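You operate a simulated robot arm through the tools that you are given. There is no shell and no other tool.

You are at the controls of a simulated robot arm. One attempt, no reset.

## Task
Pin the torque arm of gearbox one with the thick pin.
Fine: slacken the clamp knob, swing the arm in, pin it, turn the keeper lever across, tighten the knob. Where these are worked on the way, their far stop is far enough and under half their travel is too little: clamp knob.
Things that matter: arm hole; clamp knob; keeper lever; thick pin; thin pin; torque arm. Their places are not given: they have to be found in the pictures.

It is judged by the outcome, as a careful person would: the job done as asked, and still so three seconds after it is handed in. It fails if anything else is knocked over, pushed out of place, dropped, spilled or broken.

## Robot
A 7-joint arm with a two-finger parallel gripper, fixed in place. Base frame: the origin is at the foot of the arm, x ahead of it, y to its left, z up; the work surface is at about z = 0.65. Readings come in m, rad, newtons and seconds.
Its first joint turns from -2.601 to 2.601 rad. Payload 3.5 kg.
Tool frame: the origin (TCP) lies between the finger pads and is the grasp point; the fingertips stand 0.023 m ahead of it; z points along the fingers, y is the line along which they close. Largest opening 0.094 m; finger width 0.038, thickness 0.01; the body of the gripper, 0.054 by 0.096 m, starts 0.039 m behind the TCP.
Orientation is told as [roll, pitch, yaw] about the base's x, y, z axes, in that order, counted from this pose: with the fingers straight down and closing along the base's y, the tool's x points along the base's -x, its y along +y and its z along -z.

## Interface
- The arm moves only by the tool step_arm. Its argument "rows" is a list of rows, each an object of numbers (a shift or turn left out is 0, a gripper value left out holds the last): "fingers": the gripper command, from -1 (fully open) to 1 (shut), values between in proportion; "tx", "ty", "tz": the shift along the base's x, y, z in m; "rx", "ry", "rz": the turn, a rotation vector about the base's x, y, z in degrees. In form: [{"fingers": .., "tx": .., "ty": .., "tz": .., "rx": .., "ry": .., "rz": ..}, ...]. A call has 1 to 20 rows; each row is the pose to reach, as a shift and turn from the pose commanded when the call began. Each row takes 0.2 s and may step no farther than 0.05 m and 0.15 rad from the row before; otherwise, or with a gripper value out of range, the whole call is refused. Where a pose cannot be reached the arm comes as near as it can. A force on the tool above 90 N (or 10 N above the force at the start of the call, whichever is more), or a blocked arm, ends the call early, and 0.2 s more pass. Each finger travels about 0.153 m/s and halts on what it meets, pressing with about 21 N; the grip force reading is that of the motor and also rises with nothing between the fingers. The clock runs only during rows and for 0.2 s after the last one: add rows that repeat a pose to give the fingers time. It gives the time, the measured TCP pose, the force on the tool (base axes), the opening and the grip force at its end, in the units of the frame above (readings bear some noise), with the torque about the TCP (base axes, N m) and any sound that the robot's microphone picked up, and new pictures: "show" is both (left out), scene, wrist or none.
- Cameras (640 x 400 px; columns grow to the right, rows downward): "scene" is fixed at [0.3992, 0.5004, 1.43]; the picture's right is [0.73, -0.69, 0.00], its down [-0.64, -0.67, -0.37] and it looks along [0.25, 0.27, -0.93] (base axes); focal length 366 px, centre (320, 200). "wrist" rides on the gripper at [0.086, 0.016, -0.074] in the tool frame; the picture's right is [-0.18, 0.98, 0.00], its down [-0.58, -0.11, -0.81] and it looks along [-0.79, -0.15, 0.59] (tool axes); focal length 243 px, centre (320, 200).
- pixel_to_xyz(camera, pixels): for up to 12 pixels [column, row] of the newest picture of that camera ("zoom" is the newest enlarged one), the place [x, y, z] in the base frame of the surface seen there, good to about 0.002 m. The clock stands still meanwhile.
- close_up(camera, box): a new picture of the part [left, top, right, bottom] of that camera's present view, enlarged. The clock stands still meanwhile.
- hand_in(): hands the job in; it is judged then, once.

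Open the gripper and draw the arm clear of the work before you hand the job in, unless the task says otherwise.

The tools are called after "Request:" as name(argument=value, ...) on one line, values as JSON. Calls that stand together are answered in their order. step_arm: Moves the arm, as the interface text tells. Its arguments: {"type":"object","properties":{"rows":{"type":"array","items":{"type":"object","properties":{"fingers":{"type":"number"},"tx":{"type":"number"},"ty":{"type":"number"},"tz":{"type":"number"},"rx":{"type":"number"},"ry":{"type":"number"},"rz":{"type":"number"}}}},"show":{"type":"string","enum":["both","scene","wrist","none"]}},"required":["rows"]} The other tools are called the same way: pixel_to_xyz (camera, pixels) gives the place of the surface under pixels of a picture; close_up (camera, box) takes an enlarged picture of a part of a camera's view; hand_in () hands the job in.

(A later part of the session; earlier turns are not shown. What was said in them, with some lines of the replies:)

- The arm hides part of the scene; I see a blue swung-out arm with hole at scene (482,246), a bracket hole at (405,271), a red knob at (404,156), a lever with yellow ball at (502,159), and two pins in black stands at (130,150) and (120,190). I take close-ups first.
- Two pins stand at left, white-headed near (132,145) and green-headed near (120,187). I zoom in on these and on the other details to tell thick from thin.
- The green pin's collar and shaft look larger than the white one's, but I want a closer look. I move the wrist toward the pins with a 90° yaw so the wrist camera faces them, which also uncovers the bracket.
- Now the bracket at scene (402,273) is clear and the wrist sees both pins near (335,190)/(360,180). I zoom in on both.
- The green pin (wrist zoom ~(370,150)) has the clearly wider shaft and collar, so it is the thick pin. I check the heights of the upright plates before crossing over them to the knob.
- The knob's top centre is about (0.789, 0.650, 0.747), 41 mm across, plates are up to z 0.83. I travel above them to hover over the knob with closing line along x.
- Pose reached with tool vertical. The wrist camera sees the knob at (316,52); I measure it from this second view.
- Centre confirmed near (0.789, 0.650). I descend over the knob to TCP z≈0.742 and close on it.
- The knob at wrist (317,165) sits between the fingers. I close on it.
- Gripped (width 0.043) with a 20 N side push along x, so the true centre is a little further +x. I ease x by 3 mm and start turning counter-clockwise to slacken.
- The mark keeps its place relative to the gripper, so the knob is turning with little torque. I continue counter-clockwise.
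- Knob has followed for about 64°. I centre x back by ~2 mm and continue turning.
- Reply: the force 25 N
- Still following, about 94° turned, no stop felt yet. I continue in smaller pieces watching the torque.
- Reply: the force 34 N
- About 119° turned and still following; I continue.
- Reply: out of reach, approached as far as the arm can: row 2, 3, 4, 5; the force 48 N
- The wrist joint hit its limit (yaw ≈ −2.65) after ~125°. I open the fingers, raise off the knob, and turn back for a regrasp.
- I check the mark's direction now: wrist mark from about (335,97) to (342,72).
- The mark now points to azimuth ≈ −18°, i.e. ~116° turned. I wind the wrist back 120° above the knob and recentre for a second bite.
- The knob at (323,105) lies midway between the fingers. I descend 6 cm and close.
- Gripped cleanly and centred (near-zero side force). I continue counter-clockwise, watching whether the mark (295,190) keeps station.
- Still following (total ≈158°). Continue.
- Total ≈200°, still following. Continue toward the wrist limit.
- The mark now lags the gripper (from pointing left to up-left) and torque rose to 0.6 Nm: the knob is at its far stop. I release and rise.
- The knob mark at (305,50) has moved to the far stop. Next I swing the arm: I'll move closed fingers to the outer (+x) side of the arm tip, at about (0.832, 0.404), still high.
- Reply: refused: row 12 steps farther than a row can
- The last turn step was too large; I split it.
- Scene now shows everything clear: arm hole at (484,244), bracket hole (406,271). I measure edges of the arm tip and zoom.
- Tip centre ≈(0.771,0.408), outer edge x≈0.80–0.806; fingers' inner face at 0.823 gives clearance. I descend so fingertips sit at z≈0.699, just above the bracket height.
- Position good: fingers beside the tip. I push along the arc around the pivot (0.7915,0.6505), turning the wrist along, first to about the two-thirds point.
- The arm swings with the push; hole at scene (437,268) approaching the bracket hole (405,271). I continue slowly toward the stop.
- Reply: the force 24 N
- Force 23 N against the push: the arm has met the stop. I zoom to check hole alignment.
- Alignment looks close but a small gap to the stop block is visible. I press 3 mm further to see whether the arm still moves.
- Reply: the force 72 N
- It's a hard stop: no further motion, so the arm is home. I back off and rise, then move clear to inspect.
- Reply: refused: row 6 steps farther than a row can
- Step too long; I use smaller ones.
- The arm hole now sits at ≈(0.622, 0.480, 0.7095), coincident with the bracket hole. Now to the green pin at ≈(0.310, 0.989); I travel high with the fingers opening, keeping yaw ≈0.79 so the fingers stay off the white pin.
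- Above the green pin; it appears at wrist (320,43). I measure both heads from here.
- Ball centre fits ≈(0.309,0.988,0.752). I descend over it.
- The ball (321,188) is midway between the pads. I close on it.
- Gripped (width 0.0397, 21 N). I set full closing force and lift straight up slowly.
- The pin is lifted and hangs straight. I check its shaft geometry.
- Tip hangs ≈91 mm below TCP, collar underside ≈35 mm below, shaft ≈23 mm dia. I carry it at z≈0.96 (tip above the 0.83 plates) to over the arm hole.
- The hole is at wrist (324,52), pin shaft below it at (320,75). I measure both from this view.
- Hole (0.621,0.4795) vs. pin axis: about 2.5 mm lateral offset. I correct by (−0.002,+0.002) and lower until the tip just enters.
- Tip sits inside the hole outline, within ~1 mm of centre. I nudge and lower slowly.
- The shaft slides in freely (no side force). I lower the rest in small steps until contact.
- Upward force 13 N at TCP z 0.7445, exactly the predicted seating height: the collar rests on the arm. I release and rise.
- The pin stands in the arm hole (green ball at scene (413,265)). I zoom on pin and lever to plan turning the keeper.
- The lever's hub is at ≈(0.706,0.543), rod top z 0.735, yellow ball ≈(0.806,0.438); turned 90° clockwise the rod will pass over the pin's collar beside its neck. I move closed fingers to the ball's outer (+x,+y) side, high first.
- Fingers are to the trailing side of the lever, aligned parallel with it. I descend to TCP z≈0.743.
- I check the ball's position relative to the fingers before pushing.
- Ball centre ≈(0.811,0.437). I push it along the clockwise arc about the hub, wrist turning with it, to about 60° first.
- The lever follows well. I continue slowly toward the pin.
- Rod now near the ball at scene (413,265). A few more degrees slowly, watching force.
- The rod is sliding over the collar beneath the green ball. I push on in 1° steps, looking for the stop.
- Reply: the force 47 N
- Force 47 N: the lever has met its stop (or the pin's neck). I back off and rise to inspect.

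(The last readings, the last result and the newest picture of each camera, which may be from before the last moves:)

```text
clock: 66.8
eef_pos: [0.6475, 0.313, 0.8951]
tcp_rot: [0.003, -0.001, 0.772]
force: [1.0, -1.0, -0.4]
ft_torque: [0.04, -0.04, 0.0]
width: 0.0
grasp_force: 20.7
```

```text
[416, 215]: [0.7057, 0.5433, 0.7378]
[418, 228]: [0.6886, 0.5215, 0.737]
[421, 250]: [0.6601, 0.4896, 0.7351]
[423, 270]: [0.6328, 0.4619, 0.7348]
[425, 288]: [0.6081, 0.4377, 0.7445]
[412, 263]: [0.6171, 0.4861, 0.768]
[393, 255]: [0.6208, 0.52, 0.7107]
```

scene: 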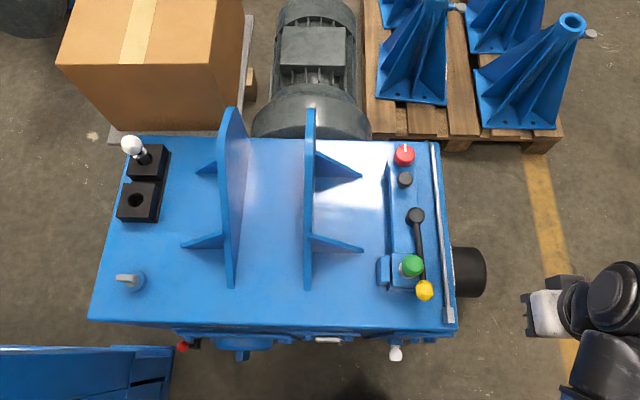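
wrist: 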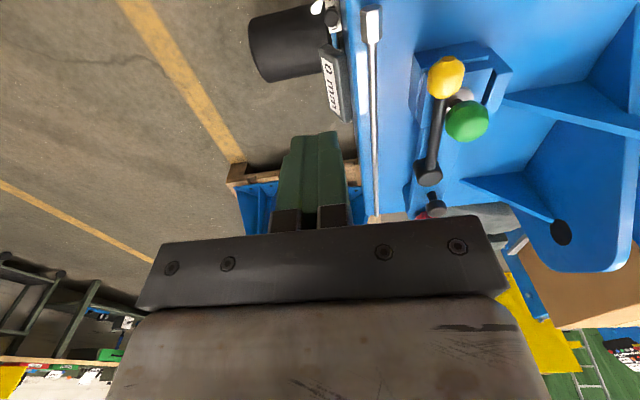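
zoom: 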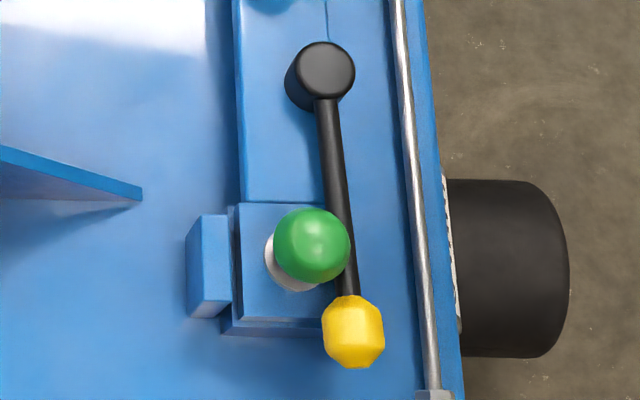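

The rod now lies over the collar beside the neck, ~89° turned, at scene (416,215)→(425,288), and the pin still stands seated — keeper across. Now back to the knob (mark pointing to ≈46°, i.e. 180° slack); I travel above it and wind the wrist up to yaw ≈3.4 so a single 180° clockwise turn is available.

Request:
step_arm(rows=[{"tx": 0.008, "ty": 0.018, "rz": 8.3, "fingers": -0.4}, {"tx": 0.016, "ty": 0.036, "rz": 16.6}, {"tx": 0.024, "ty": 0.054, "rz": 24.9}, {"tx": 0.032, "ty": 0.072, "rz": 33.2}, {"tx": 0.04, "ty": 0.09, "rz": 41.5}, {"tx": 0.048, "ty": 0.11, "rz": 49.8}, {"tx": 0.056, "ty": 0.13, "rz": 58.1}, {"tx": 0.064, "ty": 0.15, "rz": 66.4}, {"tx": 0.072, "ty": 0.17, "rz": 74.7}, {"tx": 0.08, "ty": 0.19, "rz": 83}, {"tx": 0.088, "ty": 0.21, "rz": 91.3}, {"tx": 0.096, "ty": 0.23, "rz": 99.6}, {"tx": 0.104, "ty": 0.25, "rz": 107.9}, {"tx": 0.112, "ty": 0.27, "rz": 116.2}, {"tx": 0.12, "ty": 0.29, "rz": 124.5}, {"tx": 0.128, "ty": 0.31, "rz": 132.8}, {"tx": 0.136, "ty": 0.325, "rz": 141.1}, {"tx": 0.144, "ty": 0.337, "rz": 149.4, "tz": -0.015}, {"tx": 0.144, "ty": 0.337, "rz": 150.5, "tz": -0.02}])

```text
clock: 70.8
eef_pos: [0.7926, 0.649, 0.8722]
tcp_rot: [0.003, -0.001, -2.886]
force: [0.2, 1.0, -0.4]
ft_torque: [0.0, 0.02, 0.01]
width: 0.0659
grasp_force: 0.0
```

scene: 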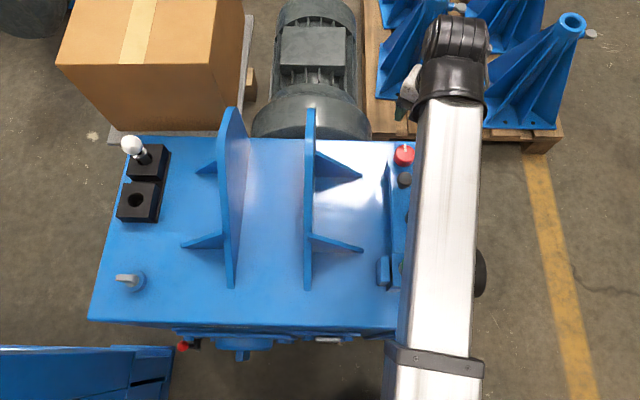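
wrist: 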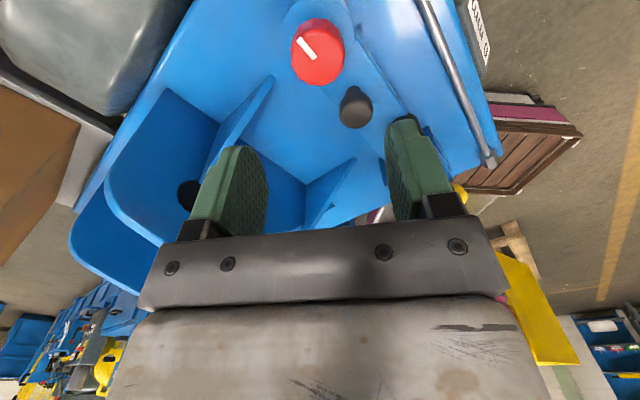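

The knob (318,55) lies between the finger lines, and the peg (356,108) is clear of both. I descend and grip.

Request:
step_arm(rows=[{"tx": -0.001, "ty": 0.0015, "tz": -0.04}, {"tx": -0.001, "ty": 0.0015, "tz": -0.08}, {"tx": -0.001, "ty": 0.0015, "tz": -0.11}, {"tx": -0.001, "ty": 0.0015, "tz": -0.127}, {"tx": -0.001, "ty": 0.0015, "tz": -0.127}], show="wrist")

```text
clock: 72.0
eef_pos: [0.7921, 0.6509, 0.7453]
tcp_rot: [0.003, 0.0, -2.887]
force: [0.7, 1.1, 0.4]
ft_torque: [-0.01, 0.04, 0.02]
width: 0.0659
grasp_force: 0.1
```

wrist: 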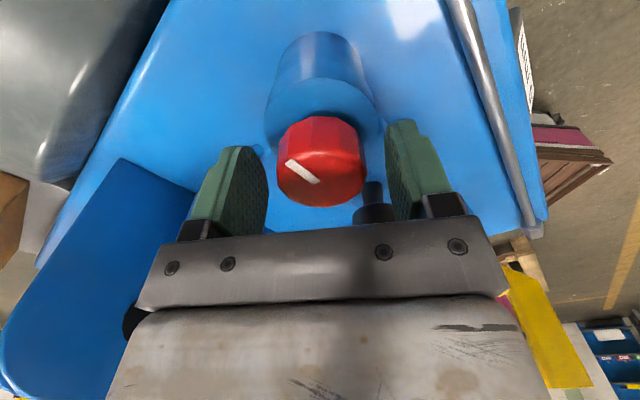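

Well centred. I close on the knob.

Request:
step_arm(rows=[{"fingers": 0.2}, {"fingers": 0.3}, {"fingers": 0.3}], show="wrist")

```text
clock: 72.8
eef_pos: [0.7922, 0.651, 0.7458]
tcp_rot: [0.003, 0.0, -2.886]
force: [0.2, -6.4, -3.8]
ft_torque: [0.57, -0.06, 0.0]
width: 0.0436
grasp_force: 45.2
```

wrist: 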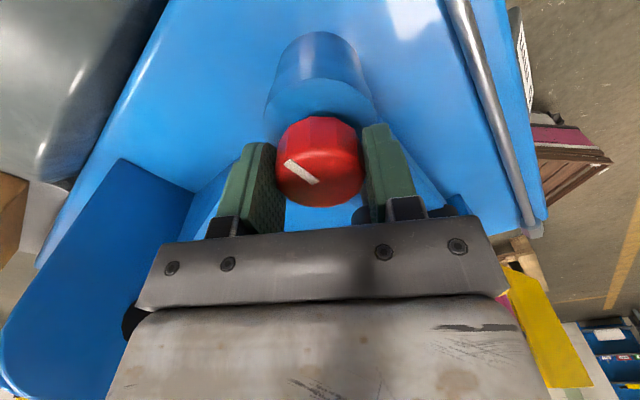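

Gripped centred. I turn clockwise 84° first.

Request:
step_arm(rows=[{"rz": -7}, {"rz": -14}, {"rz": -21}, {"rz": -28}, {"rz": -35}, {"rz": -42}, {"rz": -49}, {"rz": -56}, {"rz": -63}, {"rz": -70}, {"rz": -77}, {"rz": -84}], show="wrist")

```text
clock: 75.4
eef_pos: [0.7909, 0.6493, 0.7457]
tcp_rot: [0.001, 0.0, 1.93]
force: [-9.9, -20.3, -14.0]
ft_torque: [0.97, -0.37, -0.01]
width: 0.0438
grasp_force: 45.0
```

wrist: 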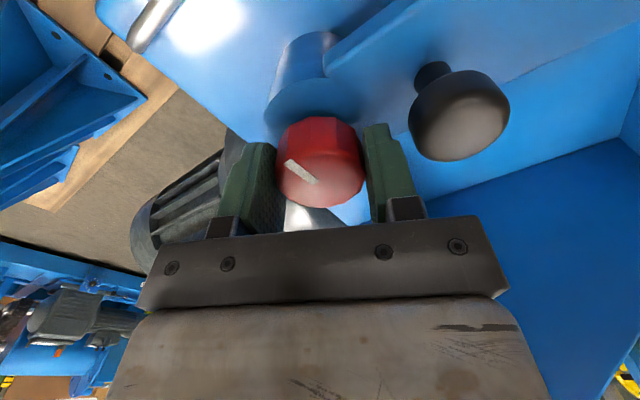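

The mark keeps station with the gripper. I turn on clockwise toward the full 180°, with small recentring.

Request:
step_arm(rows=[{"tx": 0.001, "ty": 0.001, "rz": -7}, {"tx": 0.001, "ty": 0.001, "rz": -14}, {"tx": 0.001, "ty": 0.001, "rz": -21}, {"tx": 0.001, "ty": 0.001, "rz": -28}, {"tx": 0.001, "ty": 0.001, "rz": -35}, {"tx": 0.001, "ty": 0.001, "rz": -42}, {"tx": 0.001, "ty": 0.001, "rz": -49}, {"tx": 0.001, "ty": 0.001, "rz": -56}, {"tx": 0.001, "ty": 0.001, "rz": -63}, {"tx": 0.001, "ty": 0.001, "rz": -70}, {"tx": 0.001, "ty": 0.001, "rz": -77}], show="wrist")

```text
clock: 77.8
eef_pos: [0.792, 0.6525, 0.7484]
tcp_rot: [0.002, 0.004, 0.583]
force: [-9.5, -18.4, 0.4]
ft_torque: [-1.11, 0.8, 0.03]
width: 0.044
grasp_force: 44.8
```

wrist: 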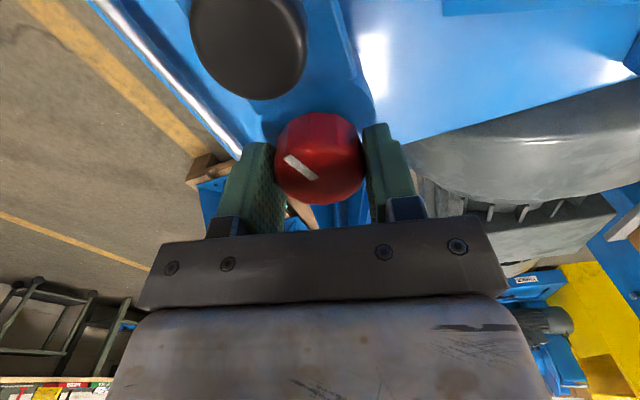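

161° turned, still following. I continue ~35° more to find the tight stop.

Request:
step_arm(rows=[{"ty": -0.001, "rz": -6}, {"ty": -0.001, "rz": -12}, {"ty": -0.001, "rz": -18}, {"ty": -0.001, "rz": -24}, {"ty": -0.001, "rz": -30}, {"ty": -0.001, "rz": -36}], show="wrist")

```text
clock: 79.2
eef_pos: [0.795, 0.651, 0.7458]
tcp_rot: [0.004, 0.0, -0.043]
force: [6.1, -16.1, 1.0]
ft_torque: [-0.52, -0.26, 1.21]
width: 0.0427
grasp_force: 44.4
```

wrist: 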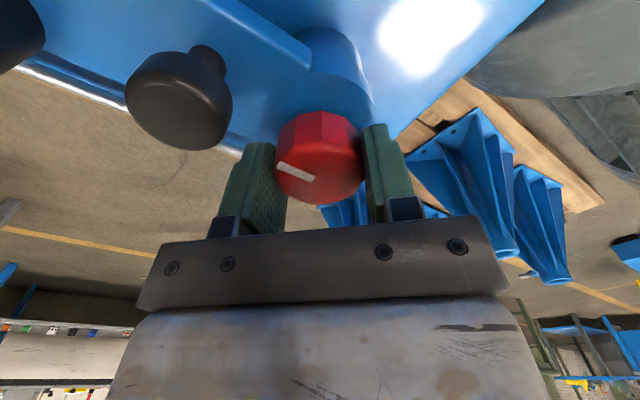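

Torque 1.2 N m and the mark now lags the gripper: the tight stop is reached. I release and rise clear.

Request:
step_arm(rows=[{"fingers": -0.4}, {"fingers": -0.4}, {"tz": 0.03, "fingers": -0.4}, {"tz": 0.07}, {"tz": 0.11}, {"tz": 0.15}, {"tx": -0.03, "tz": 0.19}, {"tx": -0.07, "tz": 0.21}, {"tx": -0.11, "ty": -0.02, "tz": 0.22}, {"tx": -0.15, "ty": -0.03, "tz": 0.22}, {"tx": -0.19, "ty": -0.04, "tz": 0.22}, {"tx": -0.23, "ty": -0.05, "tz": 0.22}, {"tx": -0.27, "ty": -0.06, "tz": 0.22}, {"tx": -0.3, "ty": -0.03, "tz": 0.23}, {"tx": -0.32, "ty": 0.0, "tz": 0.24}, {"tx": -0.34, "ty": 0.03, "tz": 0.24}, {"tx": -0.36, "ty": 0.06, "tz": 0.24}])

```text
clock: 82.8
eef_pos: [0.4339, 0.7118, 0.9859]
tcp_rot: [0.004, -0.001, -0.043]
force: [0.0, 0.3, -0.4]
ft_torque: [-0.03, -0.01, 0.01]
width: 0.0657
grasp_force: 0.0
```

scene: 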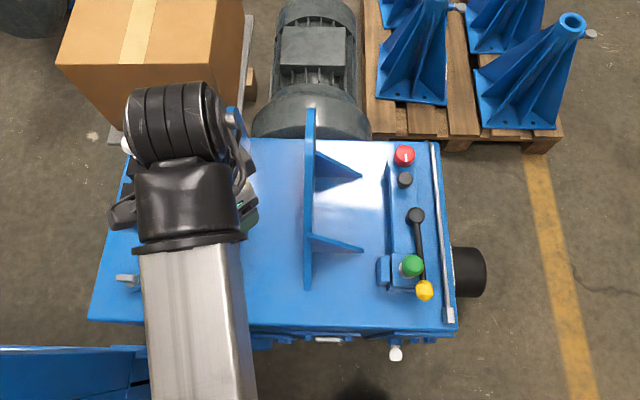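
wrist: 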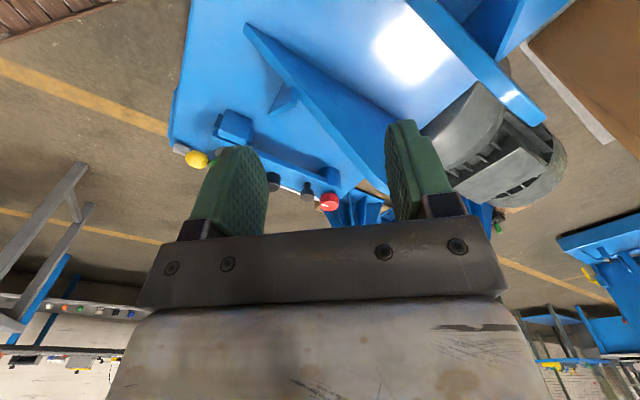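

I'm clear of the work. I zoom in to verify knob mark, lever and pin.

Request:
close_up(camera="scene", box=[375, 140, 465, 220])

Request:
close_up(camera="scene", box=[375, 195, 455, 310])

Request:
pixel_to_xyz(camera="scene", pixels=[[417, 215], [420, 250], [422, 270], [425, 290], [412, 264], [405, 178]])

```text
5.00 times, centred on (420, 180) of scene
```

zoom: 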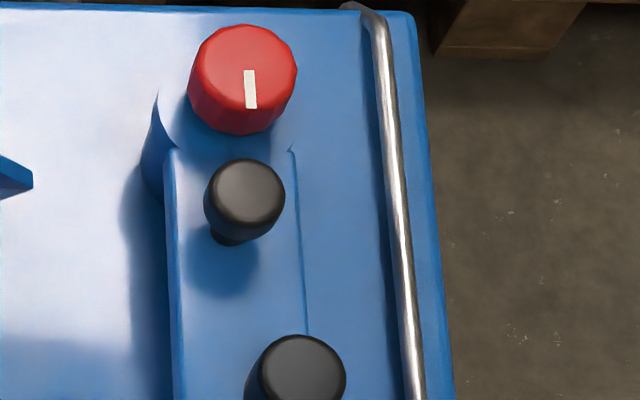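

```text
3.48 times, centred on (415, 252) of scene
```

zoom: 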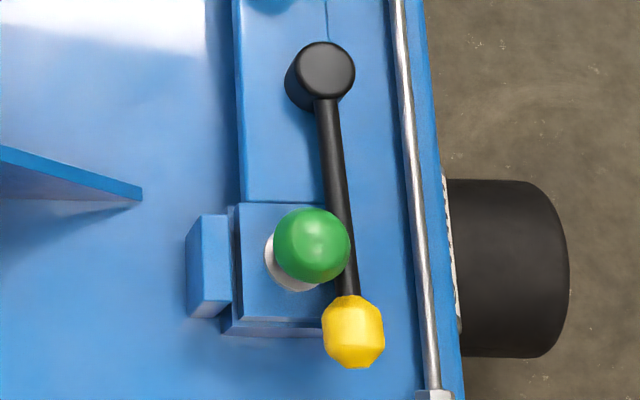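

```text
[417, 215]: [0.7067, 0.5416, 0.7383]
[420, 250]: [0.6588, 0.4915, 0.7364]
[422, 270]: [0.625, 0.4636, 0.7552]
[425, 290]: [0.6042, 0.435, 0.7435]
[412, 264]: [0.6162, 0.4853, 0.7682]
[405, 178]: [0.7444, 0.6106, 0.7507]
```

The knob mark is back at its tight position, the rod lies over the pin's collar, and the pin is seated. I open the gripper fully, move a little further clear and check the white pin is undisturbed.

Request:
step_arm(rows=[{"fingers": -1, "tz": 0.02}, {"tx": 0.03, "ty": -0.03, "tz": 0.03}, {"tx": 0.06, "ty": -0.06, "tz": 0.03}, {"tx": 0.07, "ty": -0.1, "tz": 0.03}, {"tx": 0.07, "ty": -0.1, "tz": 0.03}])

```text
clock: 84.0
eef_pos: [0.5041, 0.6128, 1.0147]
tcp_rot: [0.003, 0.001, -0.041]
force: [0.7, 0.0, 0.6]
ft_torque: [0.02, 0.04, 0.01]
width: 0.0941
grasp_force: 0.1
```

scene: 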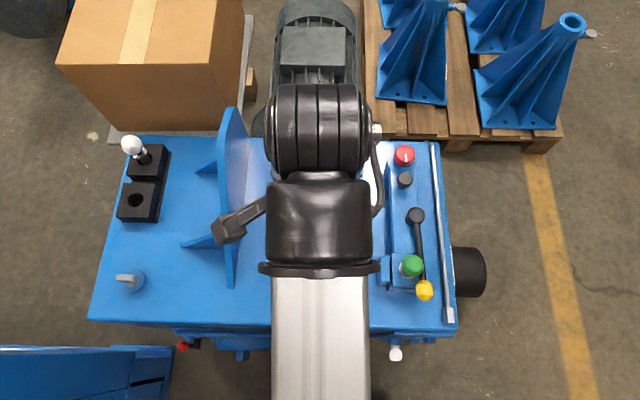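
wrist: 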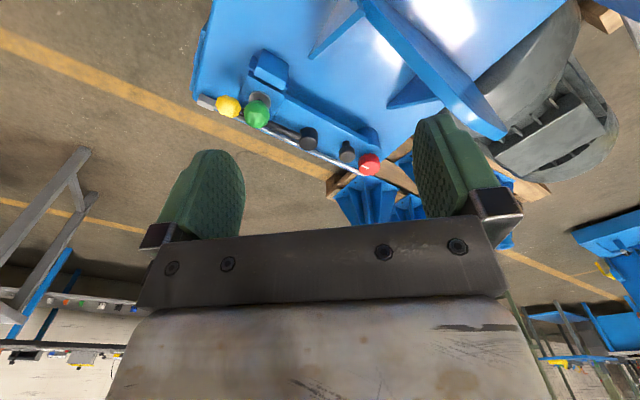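

Everything is in place: white pin still in its stand (132,148), green pin seated at (412,265), keeper lever across, knob tight, gripper open and clear. I hand the job in.

Request:
hand_in()

```text
The job is handed in.
```

The torque arm of gearbox one is pinned with the thick pin. I handed the job in with the gripper open and clear of the work; no verdict has come back yet.

- **Clamp knob:** I slackened it to its far stop, about 180° counter-clockwise. After the pin and keeper were in, I turned it back clockwise until it stopped, at about 1.2 N m. Its mark points where it did at the start.
- **Torque arm:** I swung it in against its stop. The arm hole lined up with the bracket hole to within a couple of millimetres.
- **Pin:** I used the green-headed pin, because its shaft and collar were clearly wider than the white one's. It slid in without side force and its collar rests on the arm.
- **Keeper lever:** I turned it about 89°, until it would go no further at about 47 N. Its rod now lies over the pin's collar, beside the neck. The pin shifted about 1.5 mm in its hole as the lever came across, but it is still seated.

The white pin is still in its stand, and nothing else looks disturbed in the last pictures.
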